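You operate a simulated robot arm through the tools that you are given. There is no shell and no other tool. Be economical: measure what you need, move in short steps, check, and stop when the job is done.

The job below is to be done with a simulated two-armed robot. You get a single attempt, and the scene is never put back.

Task
Clamp the socket cast's plaster die and try the crown on it.
Fine: hold the cast down as you draw the plaster die, stand it in the cam clamp, throw the lever, then seat the crown on the stump. Set down upright: plaster die.

Only the result counts: the job must be done as asked and must still hold three seconds after the hand-in. Knocking over, shifting, dropping, spilling or breaking anything else fails it.

Robot
Two 7-joint arms with two-finger parallel grippers on one trunk, on a base that drives. Base frame: it is fixed to the floor where the robot stands at the start and does not move with it; the origin is under the middle of the robot, x ahead of it, y to its left, z up; the surface under the hand at the start is at about z = 82. Lengths are in cm, angles in degrees, forces in N, time in s.
The left shoulder is at the start at [11, 16.9, 152.8], the right one opposite. With the tool pointing down near the work surface each hand reaches from about 32 to 70 cm from the robot's upright axis, wherever it stands, measured 20 degrees to its own side. Places, roughly: box slide [100, 40, 130]; cam clamp [60, -50, 80]; clamp lever [50, -40, 90]; jack knob [50, 60, 90]; sanding block [75, -100, 75]; stump [60, -10, 90]; turntable knob [50, 40, 90]. Payload 1.57 kg a hand.
The tool frame of a hand sits at the grasp point between the pads (the TCP): z along the fingers, y along the line on which they close. The tips reach 3 cm beyond it. Largest opening 8 cm; finger width 1.7, thickness 1.2; the body of the gripper, 4 by 8.2 cm, starts 8 cm behind the TCP.
Orientation is told as [roll, pitch, yaw] about the base's x, y, z axes, in that order, counted from this pose: with the fingers straight down and closing along the base's y, the tool's x points along the base's -x, its y along +y and its z along -z.

Tools
- The arms move only by the tool servo_tool. It takes "left_moves", "right_moves" or both (then of equal length, played together; a hand with none holds still); each is a list of rows, each an object (a shift or turn left out is 0, a gripper value left out holds the last) with "translation": the shift along the tool's x, y, z in units of 30 mm (1.0 is 30 mm), a list of three; "rotation": the turn, a rotation vector about the tool's x, y, z in units of 8 degrees (1.0 is 8 degrees), a list of three; "fingers": the finger opening in cm, from 0 to 8. In form: [{"translation": [tx, ty, tz], "rotation": [wx, wy, wz], "fingers": fingers}, ...]. A call has 1 to 12 rows; each row shifts and turns the commanded pose from where the row before left it, along the tool's axes as they then stand. A call with a number of a shift or a turn outside -1 to 1 is refused whole. Each row takes 0.2 s and may step no farther than 5 cm and 8.6 degrees from the row before; otherwise, or with a gripper value out of range, the whole call is refused. Where a pose cannot be reached the arm comes as near as it can. A force on the tool above 40 N (or 10 N above the force at the start of the call, whichever is more), or a blocked arm, ends the call early, and 0.2 s more pass. Each finger travels about 7.2 cm/s and halts on what it meets, pressing with about 27 N; the grip force reading is that of the motor and also rises with nothing between the fingers. The clock runs only during rows and for 0.2 s after the last one: add rows that do not move to give the fingers time. The reply holds the time, the measured pose of the TCP, the force on the tool along the base axes, the opening and the grip force, in the units named above and with some noise, with the torque about the TCP (base axes, N m) and any sound that the robot's microphone picked up.
- Cameras (640 x 400 px; columns grow to the right, rows downward): "scene" is now at [14.96, 1.26, 170.02]; the picture's right is [0.19, -0.98, -0.00], its down [-0.83, -0.16, -0.54] and it looks along [0.53, 0.10, -0.84] (base axes); focal length 263 px, centre (320, 200). "left" rides on the left gripper at [7.2, 0.7, -12.2] in its tool frame; the picture's right is [-0.09, 1.00, 0.00], its down [-0.84, -0.08, -0.54] and it looks along [-0.54, -0.05, 0.84] (tool axes); focal length 238 px, centre (320, 200). "right" rides on the right gripper at [7.2, -0.7, -12.2] in its tool frame; the picture's right is [0.09, 1.00, 0.00], its down [-0.84, 0.08, -0.54] and it looks along [-0.54, 0.05, 0.84] (tool axes); focal length 238 px, centre (320, 200). There is no depth. A picture from a camera that has moved, and an enlarged one, comes with that camera's place and axes in the base frame and with its lens.
- capture(camera): a new picture of that camera. It takes no simulated time.
- lift_body(by): slides the trunk up (or, below 0, down) by that many cm; the arms and the scene camera ride with it, the base frame stays. It gives what a move gives, with no picture.
- roll_base(legs): drives the robot by 1 to 6 legs, each [ahead, left, turn to the left] in cm, cm and degrees, along the robot's own axes; the way and the turn of a leg run together, so that a leg with both is an arc; at most 150 cm and 180 degrees a leg. The arms and the cameras ride along, it lands a little off, and it stops where it bumps. It gives what a move gives.
- head_to(pan, tilt): turns the head with the scene camera to pan (to the left, within 86 degrees either way) and tilt (down, from -29 to 69), counted from straight ahead of the robot. It gives what a move gives.
- close_up(camera, box): a new picture of the part [left, top, right, bottom] of that camera's present view, enlarged. It takes no simulated time.
- hand_in(): hands the job in; it is judged then, once.

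Work in short steps. Places have to be worked out from the pictures, the camera data and where the tool is seen: move nearer, look again, correct. Check each grasp and each placing, and mend what went wrong. You have 120 turns and 88 pictures in all, those below and enlarged ones among them. Open the grippers and draw the arms clear of the work before you hand the job in, unless the task says otherwise; then end with one line.

The tools are called after "Request:" as name(argument=value, ...) on one line, values as JSON. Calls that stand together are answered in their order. servo_tool: Moves the arms, as the interface text tells. Its arguments: {"type":"object","properties":{"left_moves":{"type":"array","items":{"type":"object","properties":{"translation":{"type":"array","items":{"type":"number"}},"rotation":{"type":"array","items":{"type":"number"}},"fingers":{"type":"number"}}}},"right_moves":{"type":"array","items":{"type":"object","properties":{"translation":{"type":"array","items":{"type":"number"}},"rotation":{"type":"array","items":{"type":"number"}},"fingers":{"type":"number"}}}}},"required":[]} The other tools are called the same way: lift_body (by) slides the trunk up or down; roll_base (legs) drives the base; head_to (pan, tilt) turns the head that bears the scene camera; capture (camera) takes a picture; close_up (camera, box) takes an enlarged picture of a part of a camera's view; hand_in () hands the job in.

At the start:

```text
t: 0.0
left_position: [70.76, 6.36, 120.18]
left_tool_rot: [0.1, 0.1, 0.0]
left_force: [0.2, 0.4, 0.5]
left_torque: [0.01, 0.0, 0.01]
left_opening: 7.99
left_gripper_force: 0.0
right_position: [51.47, -50.02, 107.15]
right_tool_rot: [0.0, 0.0, 0.1]
right_force: [0.2, -0.5, 0.0]
right_torque: [-0.01, -0.01, 0.0]
right_opening: 8.02
right_gripper_force: 0.2
trunk travel left (down, up): [-84.2, 4.8]
robot x, y, heading: [-0.27, 0.3, 0.3]
head pan, tilt: [10.9, 57.4]
```

scene: 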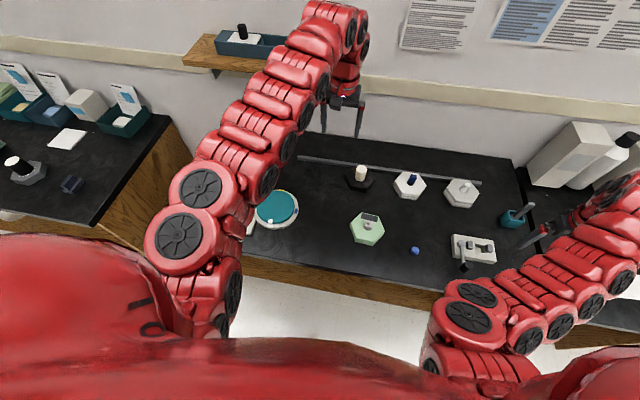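
right: 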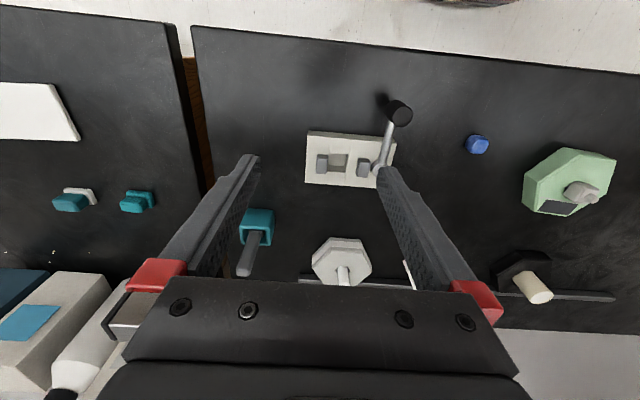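
left: 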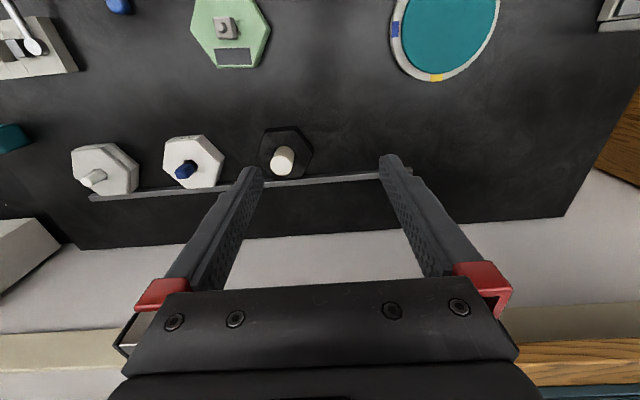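

I'll look closer at the bench to identify the casts, the dies, the clamp and the crown.

Request:
close_up(camera="scene", box=[330, 150, 530, 275])

Request:
close_up(camera="right", box=[280, 80, 640, 305])

Request:
close_up(camera="left", box=[0, 0, 340, 212])

```text
3.20 times, centred on (430, 212) of scene
camera zoom: at [14.96, 1.26, 170.02], right [0.19, -0.98, 0.0], down [-0.83, -0.16, -0.54], along [0.53, 0.1, -0.84], focal length 840 px, centre (-32, 160)
```

zoom: 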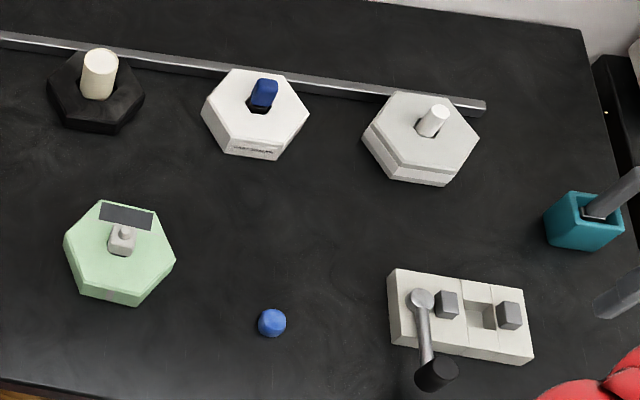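

```text
1.78 times, centred on (460, 192) of right
camera zoom: at [44.41, -50.7, 119.36], right [-0.09, 1.0, 0.0], down [0.84, 0.08, 0.54], along [0.54, 0.05, -0.84], focal length 424 px, centre (71, 213)
```

zoom: 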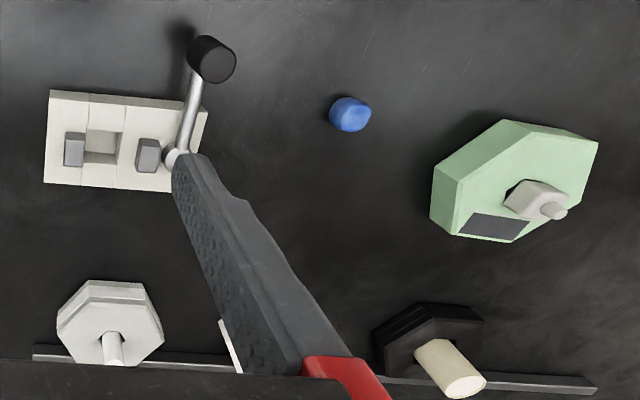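

```text
1.88 times, centred on (170, 106) of left
camera zoom: at [63.66, 7.07, 132.31], right [0.09, 1.0, 0.0], down [0.84, -0.08, 0.54], along [0.54, -0.05, -0.84], focal length 449 px, centre (602, 377)
```

zoom: 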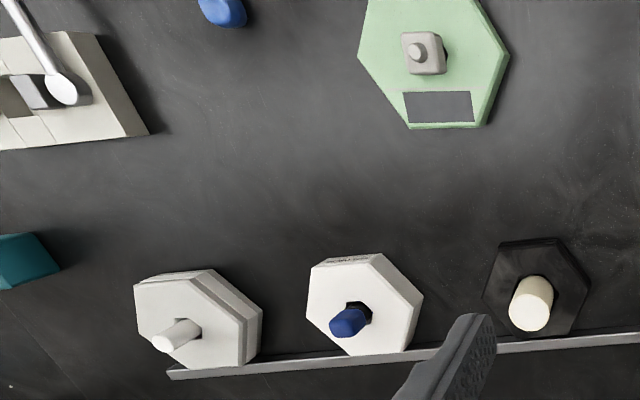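

The green cast (around [60,-8]) holds the square die with a stump; the blue cap nearby looks like the crown. I'll bring the right hand's camera toward it for a better look.

Request:
servo_tool(right_moves=[{"translation": [-0.1, 1, 0]}, {"translation": [-0.1, 1, 0]}, {"translation": [-0.1, 1, 0]}, {"translation": [-0.1, 1, 0]}, {"translation": [-0.1, 1, 0]}, {"translation": [-0.1, 1, 0]}, {"translation": [-0.1, 1, 0]}, {"translation": [-0.1, 1, 0]}, {"translation": [-0.1, 1, 0]}])

Request:
capture(camera="right")

```text
t: 2.0
left_position: [70.8, 6.42, 120.16]
left_tool_rot: [0.1, 0.0, 0.0]
left_force: [0.5, 0.2, 0.0]
left_torque: [-0.01, 0.02, -0.02]
left_opening: 8.0
left_gripper_force: 0.1
right_position: [56.38, -23.92, 103.43]
right_tool_rot: [0.2, -0.3, 0.0]
right_force: [0.5, 0.2, -0.1]
right_torque: [-0.02, 0.01, -0.01]
right_opening: 8.0
right_gripper_force: 0.0
right hand out of reach, approached as far as the arm can: row 1, 2, 3, 4, 5, 6, 8
trunk travel left (down, up): [-84.2, 4.8]
robot x, y, heading: [0.15, -0.32, 0.1]
head pan, tilt: [10.9, 57.4]
```

```text
81 pictures are left
camera right: at [49.25, -24.83, 115.57], right [-0.09, 1.0, 0.0], down [0.83, 0.08, 0.55], along [0.54, 0.05, -0.84], focal length 238 px, centre (320, 200)
```

right: 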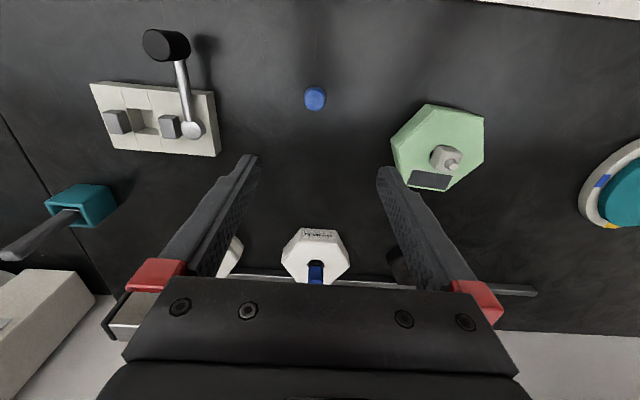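

Position of the stump is consistent: about [60,-7.5,88.7]. I'll zoom in for label and shape details.

Request:
close_up(camera="right", box=[380, 90, 500, 200])

Request:
close_up(camera="right", box=[80, 20, 340, 180])

```text
3.64 times, centred on (440, 145) of right
camera zoom: at [49.25, -24.83, 115.57], right [-0.09, 1.0, 0.0], down [0.83, 0.08, 0.55], along [0.54, 0.05, -0.84], focal length 867 px, centre (-116, 400)
```

zoom: 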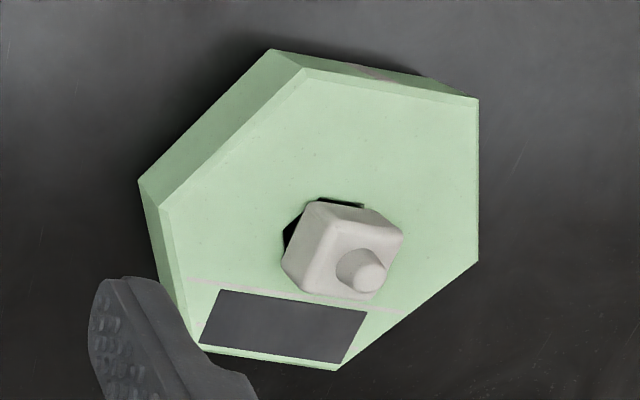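

```text
2.46 times, centred on (210, 100) of right
camera zoom: at [49.25, -24.83, 115.57], right [-0.09, 1.0, 0.0], down [0.83, 0.08, 0.55], along [0.54, 0.05, -0.84], focal length 587 px, centre (591, 446)
```

zoom: 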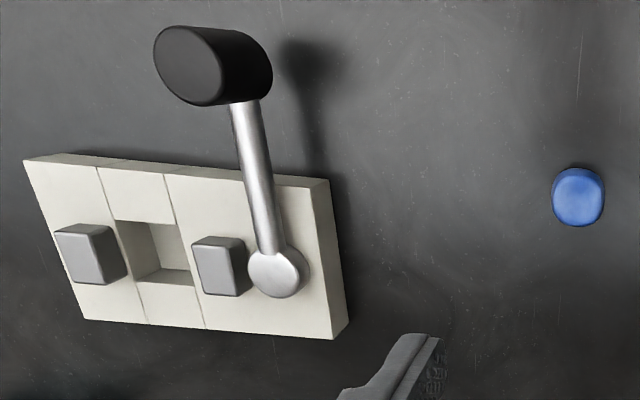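

The die is a ~2.5 cm square block with a stump; the clamp pocket is near [59,-46], far for the right arm. I'll drive the base 14 cm right so both stay within reach.

Request:
roll_base(legs=[[0, -14, 0]])

Request:
capture(camera="scene")

Request:
close_up(camera="right", box=[160, 0, 480, 200])

```text
t: 3.3
left_position: [70.83, -7.25, 120.23]
left_tool_rot: [-0.2, -0.1, -0.1]
left_force: [0.5, -0.2, 0.5]
left_torque: [0.0, -0.01, -0.03]
left_opening: 8.01
left_gripper_force: 0.1
right_position: [56.35, -37.72, 103.53]
right_tool_rot: [0.0, -0.3, -0.1]
right_force: [-0.6, 0.5, -0.1]
right_torque: [-0.01, 0.0, 0.01]
right_opening: 8.0
right_gripper_force: 0.2
trunk travel left (down, up): [-84.2, 4.8]
robot x, y, heading: [0.16, -13.73, -0.2]
head pan, tilt: [10.9, 57.4]
```

```text
78 pictures are left
camera scene: at [14.95, -12.23, 170.02], right [0.19, -0.98, 0.0], down [-0.83, -0.16, -0.54], along [0.53, 0.1, -0.84], focal length 263 px, centre (320, 200)
```

scene: 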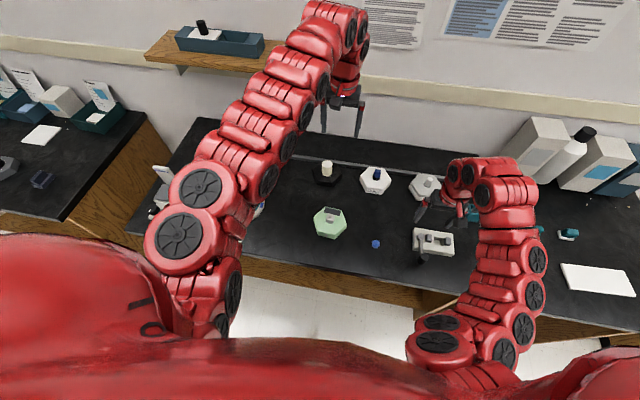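

```text
2.00 times, centred on (320, 100) of right
camera zoom: at [49.2, -38.55, 115.6], right [-0.09, 1.0, 0.0], down [0.83, 0.08, 0.55], along [0.54, 0.05, -0.84], focal length 477 px, centre (320, 400)
```

zoom: 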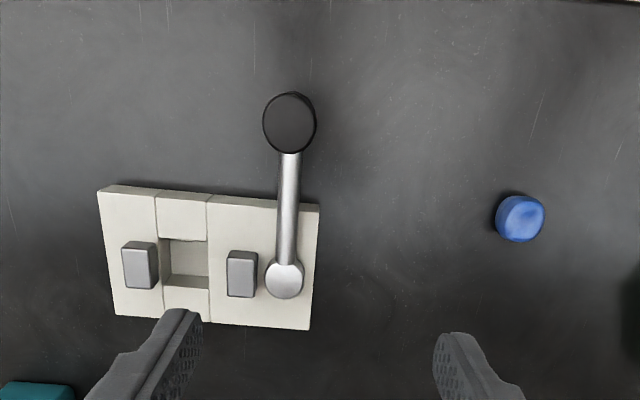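

Pocket opening is at about [59.4,-46.5,84.7], about 3.2 cm square and aligned with the base axes; crown at about [54.9,-25,83]. Now I move the left hand aside and the right one over the green cast to measure the die.

Request:
servo_tool(left_moves=[{"translation": [0, 1, 0]}, {"translation": [0, 1, 0]}, {"translation": [0, 1, 0]}, {"translation": [0, 1, 0]}, {"translation": [0, 1, 0]}, {"translation": [0, 1, 0]}, {"translation": [0, 1, 0]}, {"translation": [0, 1, 0]}], right_moves=[{"translation": [0, 1, 0]}, {"translation": [0, 1, 0]}, {"translation": [0, 1, 0]}, {"translation": [0, 1, 0]}, {"translation": [0, 1, 0]}, {"translation": [0, 1, 0]}, {"translation": [0, 1, 0]}, {"translation": [0, 1, 0]}])

Request:
capture(camera="right")

Request:
capture(camera="left")

```text
t: 5.1
left_position: [71.01, 16.85, 120.12]
left_tool_rot: [-0.1, 0.0, 0.0]
left_force: [-0.2, 0.1, 0.2]
left_torque: [0.0, -0.01, 0.0]
left_opening: 7.98
left_gripper_force: 0.0
right_position: [56.22, -13.78, 103.46]
right_tool_rot: [0.1, -0.2, -0.1]
right_force: [0.9, -0.4, 0.2]
right_torque: [0.0, -0.03, 0.01]
right_opening: 7.97
right_gripper_force: 0.2
trunk travel left (down, up): [-84.2, 4.8]
robot x, y, heading: [0.1, -13.69, -0.1]
head pan, tilt: [10.9, 57.4]
```

```text
76 pictures are left
camera right: at [49.04, -14.63, 115.67], right [-0.09, 1.0, 0.0], down [0.83, 0.08, 0.55], along [0.54, 0.05, -0.84], focal length 238 px, centre (320, 200)
```

right: 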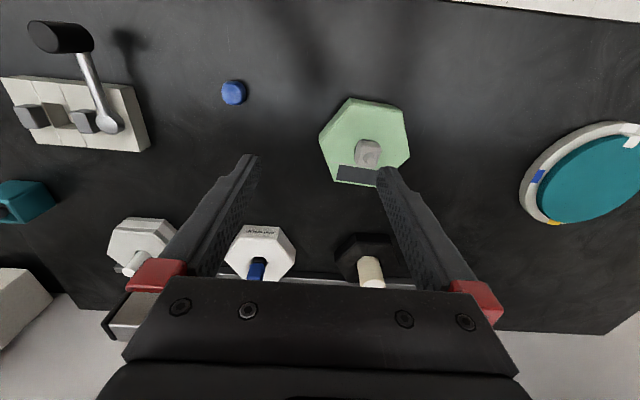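

```text
75 pictures are left
camera left: at [63.8, 17.51, 132.37], right [0.09, 1.0, 0.0], down [0.84, -0.08, 0.54], along [0.54, -0.05, -0.84], focal length 238 px, centre (320, 200)
```

left: 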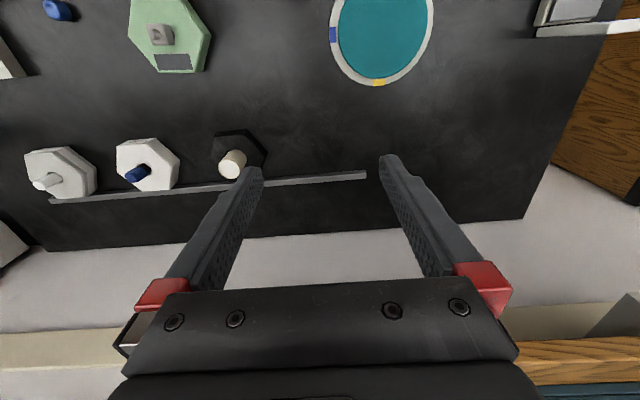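

I zoom on the green cast's die and on the labelled white cast to be certain of the right one.

Request:
close_up(camera="right", box=[310, 90, 420, 195])

Request:
close_up(camera="right", box=[215, 215, 305, 290])

```text
3.81 times, centred on (365, 142) of right
camera zoom: at [49.04, -14.63, 115.67], right [-0.09, 1.0, 0.0], down [0.83, 0.08, 0.55], along [0.54, 0.05, -0.84], focal length 908 px, centre (149, 419)
```

zoom: 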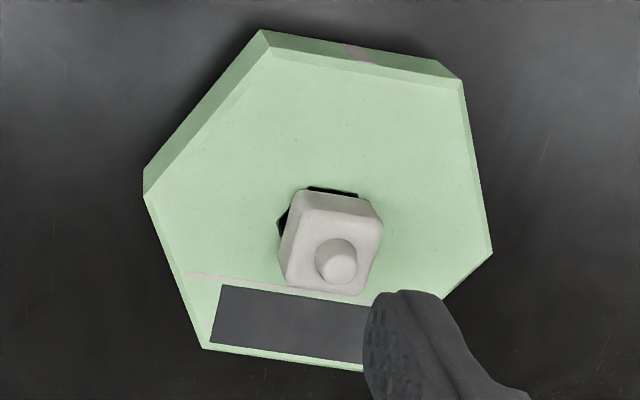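

```text
5.33 times, centred on (260, 252) of right
camera zoom: at [49.04, -14.63, 115.67], right [-0.09, 1.0, 0.0], down [0.83, 0.08, 0.55], along [0.54, 0.05, -0.84], focal length 1271 px, centre (640, -80)
```

zoom: 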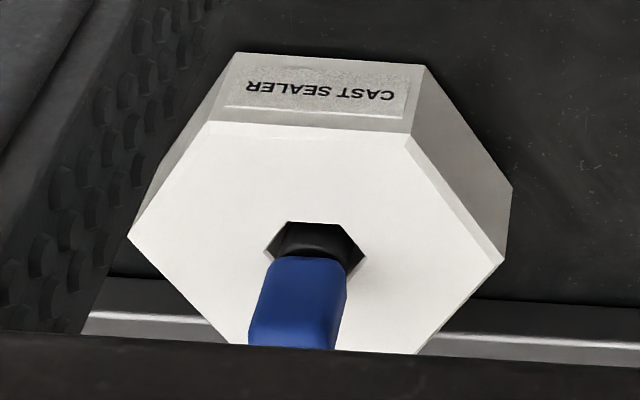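

The green cast (top ≈ z 85.6) has the die at about [59.7,-7.7], a ~2.4 cm block with top near z 88.4, yaw ≈ -3°. I'll turn the right hand to close along x (yaw 90), tilt the left hand by about 24° and close its fingers to press.

Request:
servo_tool(right_moves=[{"rotation": [0, 0, -1]}, {"rotation": [0, 0, -1]}, {"rotation": [0, 0, -1]}, {"rotation": [0, 0, -1]}, {"rotation": [0, 0, -1]}, {"rotation": [0, 0, -1]}, {"rotation": [0, 0, -1]}, {"rotation": [0, 0, -1]}, {"rotation": [0, 0, -1]}, {"rotation": [0, 0, -1]}, {"rotation": [0, 0, -1]}], left_moves=[{"rotation": [1, 0, 0], "fingers": 0}, {"rotation": [1, 0, 0]}, {"rotation": [1, 0, 0]}, {}, {}, {}, {}, {}, {}, {}, {}])

Request:
capture(camera="right")

```text
t: 7.5
left_position: [68.38, 17.42, 119.07]
left_tool_rot: [-20.0, 0.0, -0.1]
left_force: [0.8, -0.4, 0.3]
left_torque: [0.02, 0.02, -0.02]
left_opening: 0.02
left_gripper_force: 20.9
left hand out of reach, approached as far as the arm can: row 1, 2, 3
right_position: [56.37, -13.91, 103.41]
right_tool_rot: [-0.2, -0.2, 88.0]
right_force: [-0.1, -0.4, -0.6]
right_torque: [0.03, 0.01, 0.05]
right_opening: 8.0
right_gripper_force: 0.1
trunk travel left (down, up): [-84.2, 4.8]
robot x, y, heading: [-0.27, -13.45, -0.2]
head pan, tilt: [10.9, 57.4]
```

```text
72 pictures are left
camera right: at [56.84, -21.27, 115.63], right [-1.0, -0.06, -0.01], down [-0.05, 0.84, 0.54], along [-0.03, 0.54, -0.84], focal length 238 px, centre (320, 200)
```

right: 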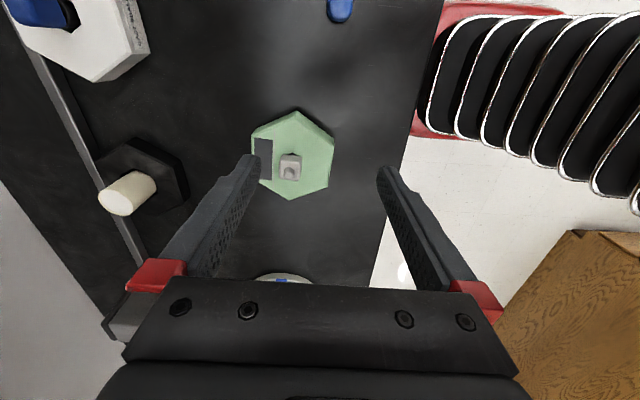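

Right at yaw 88. I zoom on the die from this angle for a more accurate centre and orientation.

Request:
close_up(camera="right", box=[245, 100, 345, 205])

```text
3.81 times, centred on (295, 152) of right
camera zoom: at [56.84, -21.27, 115.63], right [-1.0, -0.06, -0.01], down [-0.05, 0.84, 0.54], along [-0.03, 0.54, -0.84], focal length 908 px, centre (415, 381)
```

zoom: 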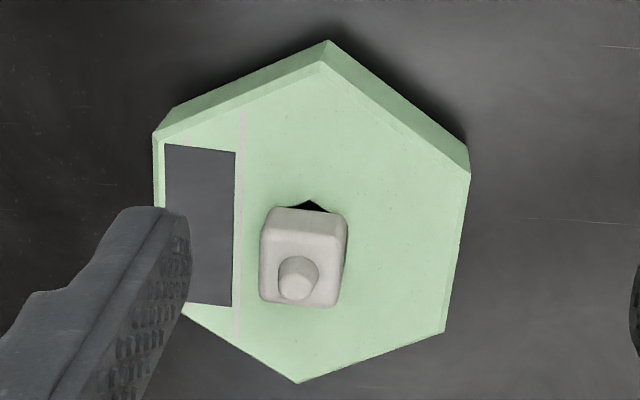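

Die centre ≈ [59.9,-7.8], gripper yaw matches. Cast spans y -14…-2. Now lower the left hand to hover beside the die, over the +y part of the cast.

Request:
servo_tool(left_moves=[{"translation": [0.305, -0.22, 0.83]}, {"translation": [0.305, -0.22, 0.83]}, {"translation": [0.305, -0.22, 0.83]}, {"translation": [0.305, -0.22, 0.83]}, {"translation": [0.305, -0.22, 0.83]}, {"translation": [0.305, -0.22, 0.83]}, {"translation": [0.305, -0.22, 0.83]}, {"translation": [0.305, -0.22, 0.83]}, {"translation": [0.305, -0.22, 0.83]}, {"translation": [0.305, -0.22, 0.83]}, {"translation": [0.305, -0.22, 0.83]}, {"translation": [0.305, -0.22, 0.83]}])

Request:
capture(camera="left")

```text
t: 10.1
left_position: [57.24, -0.32, 93.72]
left_tool_rot: [-20.0, 0.0, -0.1]
left_force: [-0.7, -0.6, 1.1]
left_torque: [0.03, -0.01, -0.03]
left_opening: 0.0
left_gripper_force: 21.8
right_position: [56.42, -14.01, 103.32]
right_tool_rot: [-0.3, -0.1, 87.9]
right_force: [-0.3, 0.0, 0.7]
right_torque: [0.0, 0.01, 0.05]
right_opening: 7.97
right_gripper_force: 0.1
trunk travel left (down, up): [-84.2, 4.8]
robot x, y, heading: [0.29, -13.99, 0.0]
head pan, tilt: [10.9, 57.4]
```

```text
70 pictures are left
camera left: at [50.02, 4.58, 105.0], right [0.09, 0.94, -0.34], down [0.84, 0.11, 0.54], along [0.54, -0.34, -0.77], focal length 238 px, centre (320, 200)
```

left: 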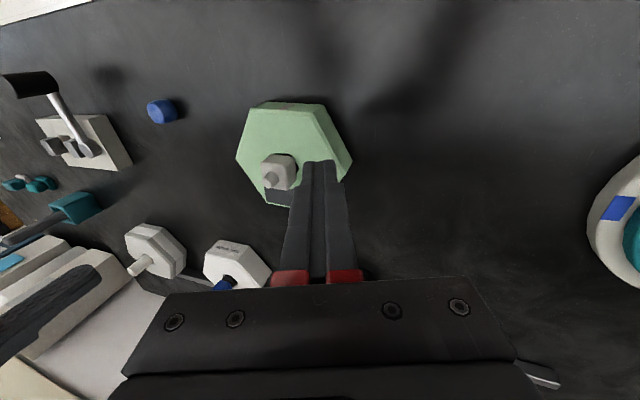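

Left is hovering fine. I position the right hand over the die (opening 5.5) and the left tip just above the cast's +y part.

Request:
servo_tool(right_moves=[{"translation": [-0.7, -0.353, 0.6], "fingers": 5.5}, {"translation": [-0.7, -0.353, 0.6]}, {"translation": [-0.7, -0.354, 0.6]}, {"translation": [0, 0, 0.6]}], left_moves=[{"translation": [-0.3, -0.03, 0.3]}, {"translation": [-0.3, -0.03, 0.4]}, {"translation": [-0.3, -0.04, 0.5]}, {}])

Request:
capture(camera="right")

Request:
capture(camera="left")

```text
t: 11.1
left_position: [59.96, -1.73, 90.33]
left_tool_rot: [-20.0, 0.1, 0.0]
left_force: [0.6, -1.0, -0.1]
left_torque: [0.02, 0.01, 0.02]
left_opening: 0.01
left_gripper_force: 21.4
right_position: [59.95, -7.67, 96.22]
right_tool_rot: [-0.3, -0.2, 87.9]
right_force: [-0.5, 0.1, -0.1]
right_torque: [0.0, 0.0, -0.07]
right_opening: 5.5
right_gripper_force: 0.0
trunk travel left (down, up): [-84.2, 4.8]
robot x, y, heading: [0.29, -13.74, -0.2]
head pan, tilt: [10.9, 57.4]
```

```text
69 pictures are left
camera right: at [60.36, -15.1, 108.56], right [-1.0, -0.06, -0.01], down [-0.05, 0.84, 0.54], along [-0.03, 0.54, -0.84], focal length 238 px, centre (320, 200)
```

right: 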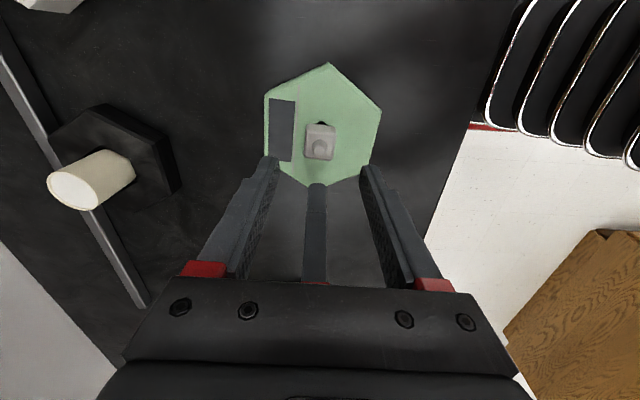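

```text
68 pictures are left
camera left: at [52.77, 3.14, 101.64], right [0.09, 0.94, -0.34], down [0.84, 0.11, 0.54], along [0.54, -0.33, -0.77], focal length 238 px, centre (320, 200)
```

left: 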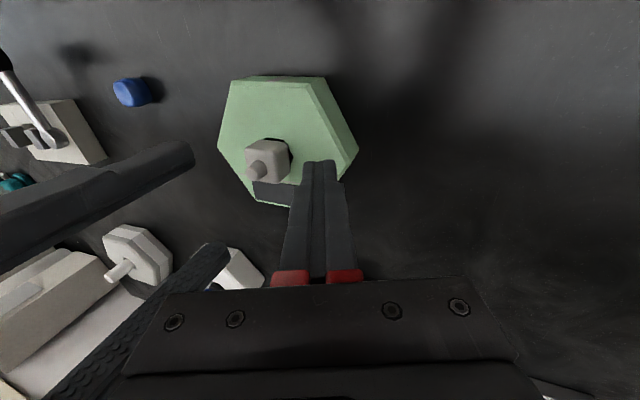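

Die is centred under the right gripper (computed [60,-7.8]). I lower the right to the die and the left nearly to contact.

Request:
servo_tool(right_moves=[{"translation": [0, 0, 0.8]}, {"translation": [0.03, 0, 0.8]}, {"translation": [0, 0, 0.75]}, {}], left_moves=[{"translation": [0, 0, 0.2]}, {"translation": [0, 0, 0.2]}, {"translation": [0, 0, 0.15]}, {}])

Request:
capture(camera="right")

```text
t: 12.1
left_position: [59.99, -2.46, 88.95]
left_tool_rot: [-20.0, -0.1, -0.2]
left_force: [0.0, -0.2, 0.1]
left_torque: [-0.01, -0.02, 0.02]
left_opening: 0.0
left_gripper_force: 21.1
right_position: [59.86, -7.8, 89.24]
right_tool_rot: [-0.3, -0.1, 87.9]
right_force: [0.1, -0.2, 0.3]
right_torque: [0.02, -0.02, 0.0]
right_opening: 5.53
right_gripper_force: 0.0
trunk travel left (down, up): [-84.2, 4.8]
robot x, y, heading: [-0.19, -13.64, -0.1]
head pan, tilt: [10.9, 57.4]
```

```text
67 pictures are left
camera right: at [60.25, -15.2, 101.45], right [-1.0, -0.06, -0.01], down [-0.05, 0.84, 0.54], along [-0.03, 0.54, -0.84], focal length 238 px, centre (320, 200)
```

right: 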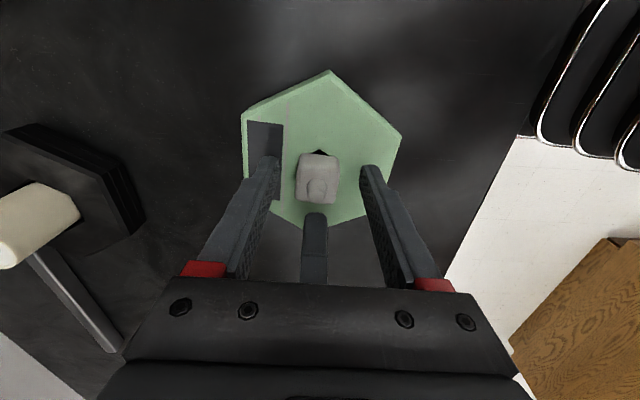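

Die sits between the fingers. Now press with the left hand in small steps, watching force.

Request:
servo_tool(left_moves=[{"translation": [0, 0, 0.08]}, {"translation": [0, 0, 0.08]}, {"translation": [0, 0, 0.07]}])

```text
t: 13.1
left_position: [60.18, -2.45, 88.73]
left_tool_rot: [-20.1, -0.7, 0.1]
left_force: [-8.4, 3.3, 22.1]
left_torque: [0.11, 0.21, 0.02]
left_opening: 0.0
left_gripper_force: 21.8
right_position: [59.65, -7.82, 89.26]
right_tool_rot: [-0.4, -0.2, 88.0]
right_force: [0.5, 0.4, 0.7]
right_torque: [0.0, -0.01, 0.03]
right_opening: 5.49
right_gripper_force: 0.1
trunk travel left (down, up): [-84.2, 4.8]
robot x, y, heading: [0.22, -13.63, -0.0]
head pan, tilt: [10.9, 57.4]
stopped in row 3 (left hand): the force on the tool passed its limit at 41 N (the readings are from after the stop); the commanded pose is now the measured one
```

Left now presses with about 22 N. Close the right fingers on the die.

Request:
servo_tool(right_moves=[{"fingers": 1.5}, {}, {}, {}])

Request:
capture(camera="right")

```text
t: 14.1
left_position: [59.99, -2.49, 88.67]
left_tool_rot: [-20.1, -0.7, -0.1]
left_force: [-5.1, 1.0, 38.0]
left_torque: [0.0, 0.14, -0.06]
left_opening: 0.0
left_gripper_force: 21.2
right_position: [59.75, -7.76, 89.47]
right_tool_rot: [-0.6, -0.3, 87.8]
right_force: [16.4, 3.3, 5.4]
right_torque: [0.13, -0.54, -0.05]
right_opening: 2.74
right_gripper_force: 27.2
trunk travel left (down, up): [-84.2, 4.8]
robot x, y, heading: [-0.4, -13.56, -0.2]
head pan, tilt: [10.9, 57.4]
heard: snap
```

```text
66 pictures are left
camera right: at [60.1, -15.14, 101.72], right [-1.0, -0.06, -0.01], down [-0.05, 0.84, 0.54], along [-0.02, 0.54, -0.84], focal length 238 px, centre (320, 200)
```

right: 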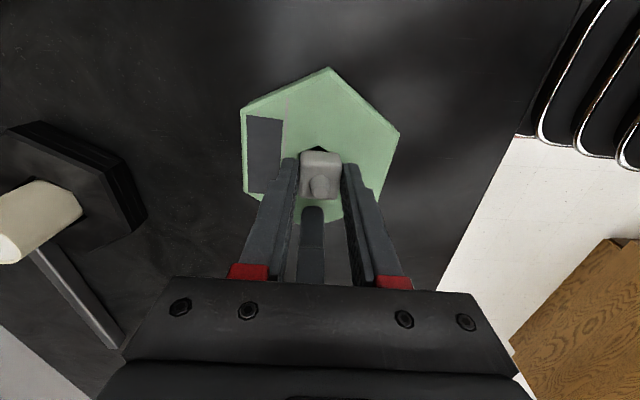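

Die gripped at 2.74 cm; a snap was heard and there's 16 N sideways load. I check closely before pulling.

Request:
close_up(camera="right", box=[240, 60, 410, 230])

Request:
close_up(camera="left", box=[200, 60, 380, 220])

```text
2.35 times, centred on (325, 145) of right
camera zoom: at [60.1, -15.14, 101.72], right [-1.0, -0.06, -0.01], down [-0.05, 0.84, 0.54], along [-0.02, 0.54, -0.84], focal length 561 px, centre (308, 329)
```

zoom: 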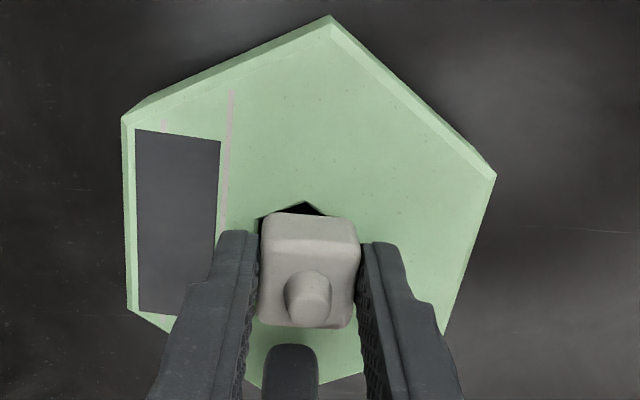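

```text
2.50 times, centred on (290, 140) of left
camera zoom: at [52.75, 2.4, 99.84], right [0.1, 0.94, -0.34], down [0.83, 0.11, 0.55], along [0.55, -0.34, -0.77], focal length 596 px, centre (395, 350)
```

zoom: 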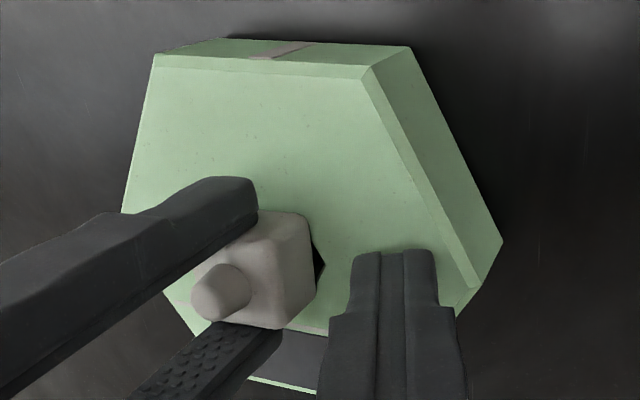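

Nothing broken visible; the die seems to have freed. I draw it straight up slowly while the left holds down.

Request:
servo_tool(right_moves=[{"translation": [0, -0.05, -0.1]}, {"translation": [0, 0, -0.2]}, {"translation": [0, 0, -0.2]}, {"translation": [0, 0, -0.2]}])

Request:
capture(camera="left")

```text
t: 15.1
left_position: [60.04, -2.55, 88.68]
left_tool_rot: [-20.0, -0.7, 0.2]
left_force: [4.5, -0.8, 39.8]
left_torque: [-0.1, -0.2, 0.02]
left_opening: 0.0
left_gripper_force: 21.0
right_position: [59.73, -7.78, 91.44]
right_tool_rot: [-0.4, 0.0, 88.0]
right_force: [0.4, 0.2, -0.1]
right_torque: [-0.03, 0.02, 0.03]
right_opening: 2.69
right_gripper_force: 27.0
trunk travel left (down, up): [-84.2, 4.8]
robot x, y, heading: [-0.12, -13.57, -0.2]
head pan, tilt: [10.9, 57.4]
```

```text
63 pictures are left
camera left: at [52.7, 2.33, 99.84], right [0.1, 0.94, -0.34], down [0.83, 0.11, 0.55], along [0.55, -0.33, -0.77], focal length 238 px, centre (320, 200)
```

left: 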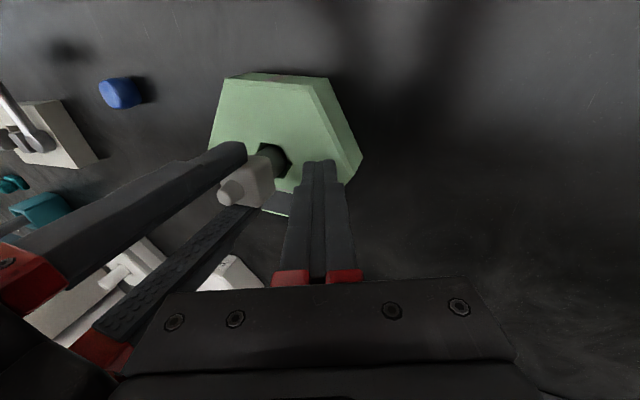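

Drawing freely with the cast held still. Continue up to clear.

Request:
servo_tool(right_moves=[{"translation": [0, 0, -0.4]}, {"translation": [0, 0, -0.5]}, {"translation": [0, 0, -0.6]}, {"translation": [0, 0, -0.8]}, {"translation": [0, 0, -0.8]}])

Request:
capture(camera="left")

Request:
capture(camera="right")

```text
t: 16.3
left_position: [60.04, -2.22, 88.72]
left_tool_rot: [-20.3, -0.7, -0.1]
left_force: [-5.6, 0.9, 21.0]
left_torque: [-0.78, 0.3, -0.09]
left_opening: 0.02
left_gripper_force: 21.7
right_position: [57.01, -4.22, 98.6]
right_tool_rot: [3.1, -2.2, 91.7]
right_force: [-0.5, -6.4, 0.6]
right_torque: [-0.06, 0.09, -0.11]
right_opening: 2.7
right_gripper_force: 26.6
trunk travel left (down, up): [-84.2, 4.8]
robot x, y, heading: [0.09, -13.62, -0.0]
head pan, tilt: [10.9, 57.4]
stopped in row 5 (left hand): the force on the tool passed its limit at 79 N (the readings are from after the stop); the commanded pose is now the measured one
```

```text
62 pictures are left
camera left: at [52.69, 2.75, 99.86], right [0.1, 0.93, -0.34], down [0.83, 0.11, 0.54], along [0.55, -0.34, -0.77], focal length 238 px, centre (320, 200)
```

left: 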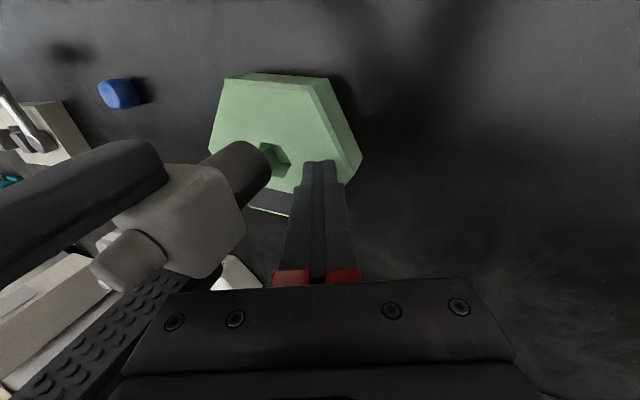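

```text
61 pictures are left
camera right: at [58.64, -11.93, 110.52], right [-0.99, -0.12, 0.05], down [-0.07, 0.81, 0.58], along [-0.11, 0.57, -0.82], focal length 238 px, centre (320, 200)
```

right: 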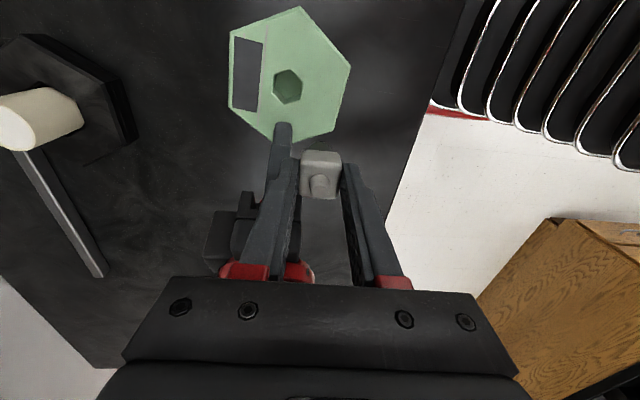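

The right arm drifted at its reach limit and touched the left hand, but the die is free of the socket (it has a dowel underneath). I back the right hand away toward -y.

Request:
servo_tool(right_moves=[{"translation": [0.4, 0, 0]}, {"translation": [0.8, 0, 0]}, {"translation": [1, 0, 0]}, {"translation": [1, 0, 0]}])

Request:
capture(camera="right")

Request:
capture(camera="left")

```text
t: 17.3
left_position: [60.13, -2.21, 88.87]
left_tool_rot: [-19.9, -0.6, 0.2]
left_force: [-2.8, 1.6, 25.3]
left_torque: [0.04, 0.04, -0.04]
left_opening: 0.01
left_gripper_force: 21.5
right_position: [57.3, -13.74, 98.38]
right_tool_rot: [3.0, -2.4, 91.9]
right_force: [1.0, 0.4, -0.5]
right_torque: [-0.02, -0.01, 0.02]
right_opening: 2.73
right_gripper_force: 26.6
trunk travel left (down, up): [-84.2, 4.8]
robot x, y, heading: [-0.0, -13.62, -0.1]
head pan, tilt: [10.9, 57.4]
```

```text
60 pictures are left
camera right: at [58.98, -21.63, 110.24], right [-0.99, -0.12, 0.05], down [-0.07, 0.81, 0.58], along [-0.11, 0.57, -0.81], focal length 238 px, centre (320, 200)
```

right: 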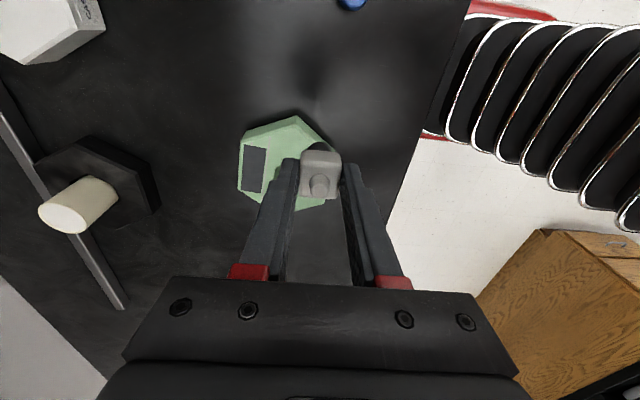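

```text
59 pictures are left
camera left: at [52.7, 2.64, 99.88], right [0.09, 0.94, -0.34], down [0.83, 0.11, 0.54], along [0.55, -0.33, -0.77], focal length 238 px, centre (320, 200)
```

left: 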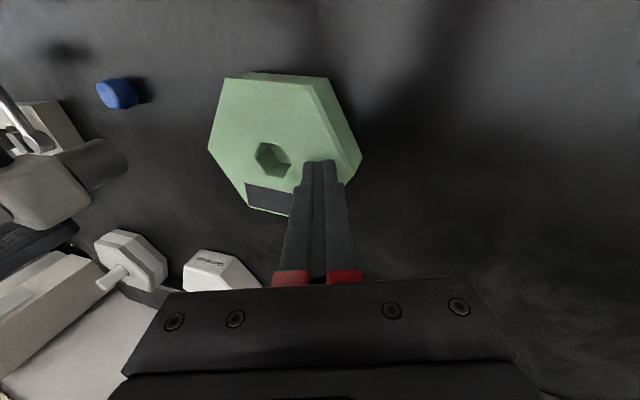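

Die is held well; cast unmoved. Lift the left hand off, and level the right hand while carrying the die toward the clamp.

Request:
servo_tool(left_moves=[{"translation": [0, 0, -0.5]}, {"translation": [0, 0, -0.8]}, {"translation": [0, 0, -0.8]}, {"translation": [0, 0, -0.8]}, {"translation": [0, 0, -0.8]}, {"translation": [0, 0, -0.8]}, {}, {}], right_moves=[{"rotation": [0.385, 0.29, 0.35]}, {"translation": [1, -0.1, -0.15]}, {"translation": [1, -0.1, -0.15]}, {"translation": [1, -0.1, -0.15]}, {"translation": [1, -0.1, 0]}, {"translation": [1, -0.1, 0]}, {"translation": [1, -0.1, 0]}, {"translation": [1, -0.1, 0]}])

Request:
capture(camera="scene")

Request:
capture(camera="right")

```text
t: 19.1
left_position: [60.07, 2.26, 101.22]
left_tool_rot: [-19.8, -0.2, 0.0]
left_force: [0.9, -0.5, 0.2]
left_torque: [0.0, 0.01, 0.03]
left_opening: 0.0
left_gripper_force: 21.3
right_position: [59.3, -35.1, 99.57]
right_tool_rot: [0.2, 0.0, 89.1]
right_force: [0.0, 0.4, -0.4]
right_torque: [0.03, 0.02, 0.04]
right_opening: 2.74
right_gripper_force: 27.7
trunk travel left (down, up): [-84.2, 4.8]
robot x, y, heading: [-0.29, -13.69, -0.1]
head pan, tilt: [10.9, 57.4]
```

```text
58 pictures are left
camera scene: at [14.97, -12.48, 170.02], right [0.19, -0.98, 0.0], down [-0.83, -0.16, -0.54], along [0.53, 0.1, -0.84], focal length 263 px, centre (320, 200)
```

scene: 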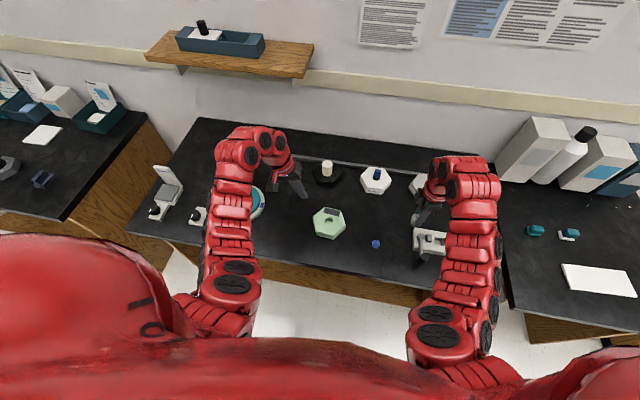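

```text
57 pictures are left
camera right: at [60.06, -42.38, 111.81], right [-1.0, -0.08, 0.0], down [-0.06, 0.84, 0.54], along [-0.04, 0.54, -0.84], focal length 238 px, centre (320, 200)
```

right: 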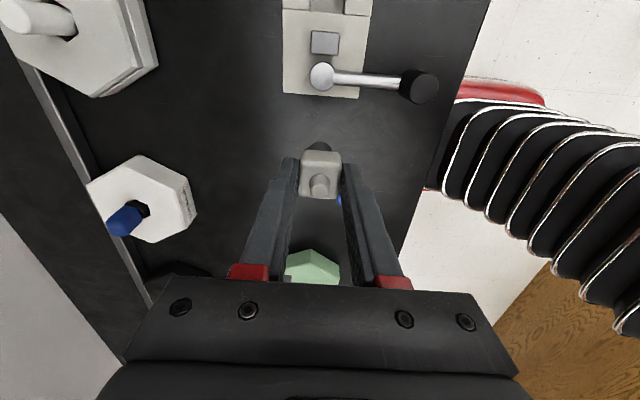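

Pocket line x≈59.6 confirmed. Move above the pocket at [59.55,-46.5] and check with pictures.

Request:
servo_tool(right_moves=[{"translation": [0.95, -0.04, 0]}, {"translation": [0.95, -0.04, 0]}, {"translation": [0.95, -0.04, 0]}, {"translation": [0.95, -0.04, 0]}, {"translation": [0, 0, 0.7]}, {"translation": [0, 0, 0.6]}])

Request:
capture(camera="right")

Request:
close_up(camera="scene", box=[390, 190, 480, 260])

```text
t: 20.5
left_position: [59.97, 2.37, 101.29]
left_tool_rot: [-19.9, -0.3, 0.1]
left_force: [-0.4, 0.1, 1.6]
left_torque: [0.02, -0.03, -0.02]
left_opening: 0.02
left_gripper_force: 21.2
right_position: [59.59, -46.3, 95.42]
right_tool_rot: [0.2, 0.1, 89.0]
right_force: [-0.7, -0.2, -0.6]
right_torque: [-0.01, 0.01, 0.03]
right_opening: 2.71
right_gripper_force: 27.6
trunk travel left (down, up): [-84.2, 4.8]
robot x, y, heading: [0.03, -13.92, 0.1]
head pan, tilt: [10.9, 57.4]
```

```text
56 pictures are left
camera right: at [60.2, -53.64, 107.73], right [-1.0, -0.07, 0.0], down [-0.06, 0.84, 0.54], along [-0.04, 0.54, -0.84], focal length 238 px, centre (320, 200)
```

right: 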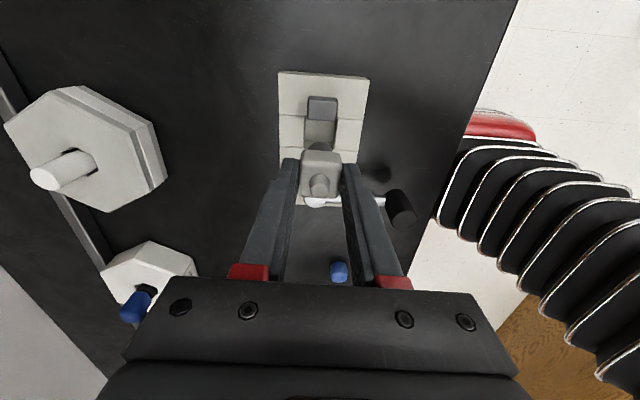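

```text
5.71 times, centred on (435, 225) of scene
camera zoom: at [14.97, -12.38, 170.02], right [0.19, -0.98, 0.0], down [-0.83, -0.16, -0.54], along [0.53, 0.1, -0.84], focal length 1501 px, centre (-337, 57)
```

zoom: 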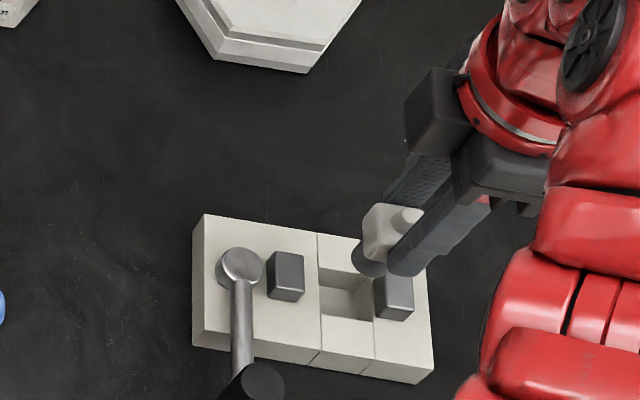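

Zoom in on the clamp under the die to verify alignment.

Request:
close_up(camera="right", box=[265, 60, 385, 215])

```text
2.58 times, centred on (325, 138) of right
camera zoom: at [60.2, -53.64, 107.73], right [-1.0, -0.07, 0.0], down [-0.06, 0.84, 0.54], along [-0.04, 0.54, -0.84], focal length 615 px, centre (307, 361)
```

zoom: 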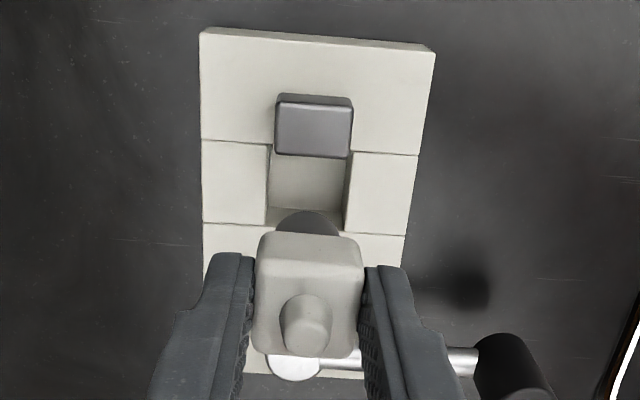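

Pocket centre computes to [59.6,-46.5,84.7], the die to about [59.6,-46.6]. Good alignment: I descend, with small steps at the end.

Request:
servo_tool(right_moves=[{"translation": [0, 0, 0.6]}, {"translation": [0, 0, 0.5]}, {"translation": [0, 0, 0.4]}, {"translation": [0, 0, 0.2]}, {"translation": [0, 0, 0.1]}])

Request:
close_up(camera="right", box=[245, 80, 405, 225])

Request:
close_up(camera="scene", box=[390, 190, 480, 260])

```text
t: 21.7
left_position: [59.86, 2.29, 101.25]
left_tool_rot: [-20.0, -0.3, 0.1]
left_force: [0.1, 0.0, -0.1]
left_torque: [-0.03, 0.03, 0.02]
left_opening: 0.01
left_gripper_force: 20.9
right_position: [59.52, -46.2, 90.17]
right_tool_rot: [0.1, 0.0, 89.0]
right_force: [0.6, -0.8, 0.0]
right_torque: [0.03, -0.04, 0.03]
right_opening: 2.7
right_gripper_force: 27.2
trunk travel left (down, up): [-84.2, 4.8]
robot x, y, heading: [0.04, -13.54, 0.0]
head pan, tilt: [10.9, 57.4]
```

```text
2.76 times, centred on (325, 152) of right
camera zoom: at [60.24, -53.65, 102.35], right [-1.0, -0.08, 0.0], down [-0.06, 0.84, 0.54], along [-0.04, 0.54, -0.84], focal length 658 px, centre (306, 331)
```

zoom: 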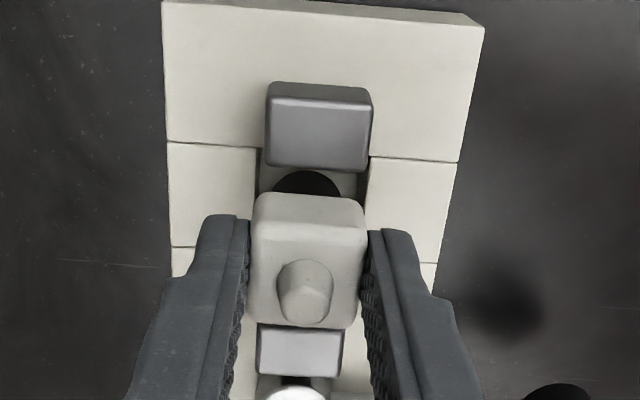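

```text
5.71 times, centred on (435, 225) of scene
camera zoom: at [14.94, -12.38, 170.02], right [0.19, -0.98, 0.0], down [-0.83, -0.16, -0.54], along [0.53, 0.1, -0.84], focal length 1501 px, centre (-337, 57)
```

zoom: 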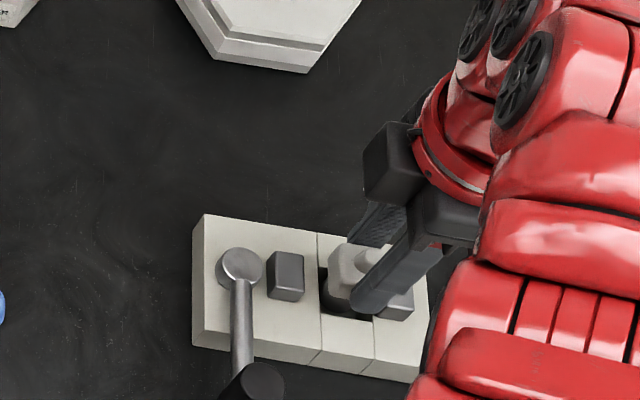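

The dowel is entering the pocket cleanly between the jaws. Lower further in small steps.

Request:
servo_tool(right_moves=[{"translation": [0, 0, 0.1]}, {"translation": [0, 0, 0.1]}, {"translation": [0, 0, 0.1]}, {"translation": [0, 0, 0.05]}])

```text
t: 22.7
left_position: [59.96, 2.38, 101.25]
left_tool_rot: [-19.9, -0.3, 0.1]
left_force: [-0.3, 0.8, 0.3]
left_torque: [-0.01, 0.0, -0.02]
left_opening: 0.01
left_gripper_force: 21.3
right_position: [59.44, -46.28, 89.05]
right_tool_rot: [0.2, 0.0, 89.1]
right_force: [-0.4, 0.2, -0.8]
right_torque: [-0.01, -0.01, -0.04]
right_opening: 2.69
right_gripper_force: 27.3
trunk travel left (down, up): [-84.2, 4.8]
robot x, y, heading: [0.21, -13.38, 0.0]
head pan, tilt: [10.9, 57.4]
```

Request:
servo_tool(right_moves=[{"translation": [0, 0, 0.06]}, {"translation": [0, 0, 0.06]}, {"translation": [0, 0, 0.06]}])

Request:
close_up(camera="right", box=[245, 80, 405, 225])

```text
t: 23.5
left_position: [60.01, 2.48, 101.28]
left_tool_rot: [-20.1, -0.3, 0.0]
left_force: [-0.5, 0.6, 1.5]
left_torque: [-0.03, -0.01, 0.01]
left_opening: 0.0
left_gripper_force: 21.3
right_position: [59.42, -46.37, 88.57]
right_tool_rot: [0.1, 0.0, 88.9]
right_force: [0.0, 0.2, -0.4]
right_torque: [0.0, 0.02, 0.02]
right_opening: 2.7
right_gripper_force: 27.7
trunk travel left (down, up): [-84.2, 4.8]
robot x, y, heading: [0.08, -13.76, -0.1]
head pan, tilt: [10.9, 57.4]
```

```text
2.76 times, centred on (325, 152) of right
camera zoom: at [60.22, -53.57, 100.82], right [-1.0, -0.08, 0.0], down [-0.06, 0.84, 0.54], along [-0.04, 0.54, -0.84], focal length 658 px, centre (306, 331)
```

zoom: 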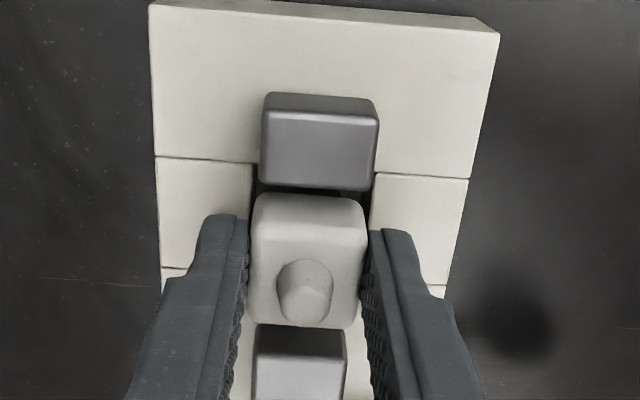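

Still no contact; continue down slowly.

Request:
servo_tool(right_moves=[{"translation": [0, 0, 0.05]}, {"translation": [0, 0, 0.05]}, {}])

```text
t: 24.3
left_position: [59.77, 2.51, 101.45]
left_tool_rot: [-20.0, -0.5, 0.0]
left_force: [1.3, -0.5, 0.3]
left_torque: [-0.01, -0.01, -0.02]
left_opening: 0.0
left_gripper_force: 21.3
right_position: [59.48, -46.14, 88.53]
right_tool_rot: [-0.1, 0.2, 89.1]
right_force: [3.1, 0.5, 21.8]
right_torque: [0.34, -0.1, -0.06]
right_opening: 2.7
right_gripper_force: 27.5
trunk travel left (down, up): [-84.2, 4.8]
robot x, y, heading: [0.27, -13.42, 0.1]
head pan, tilt: [10.9, 57.4]
```

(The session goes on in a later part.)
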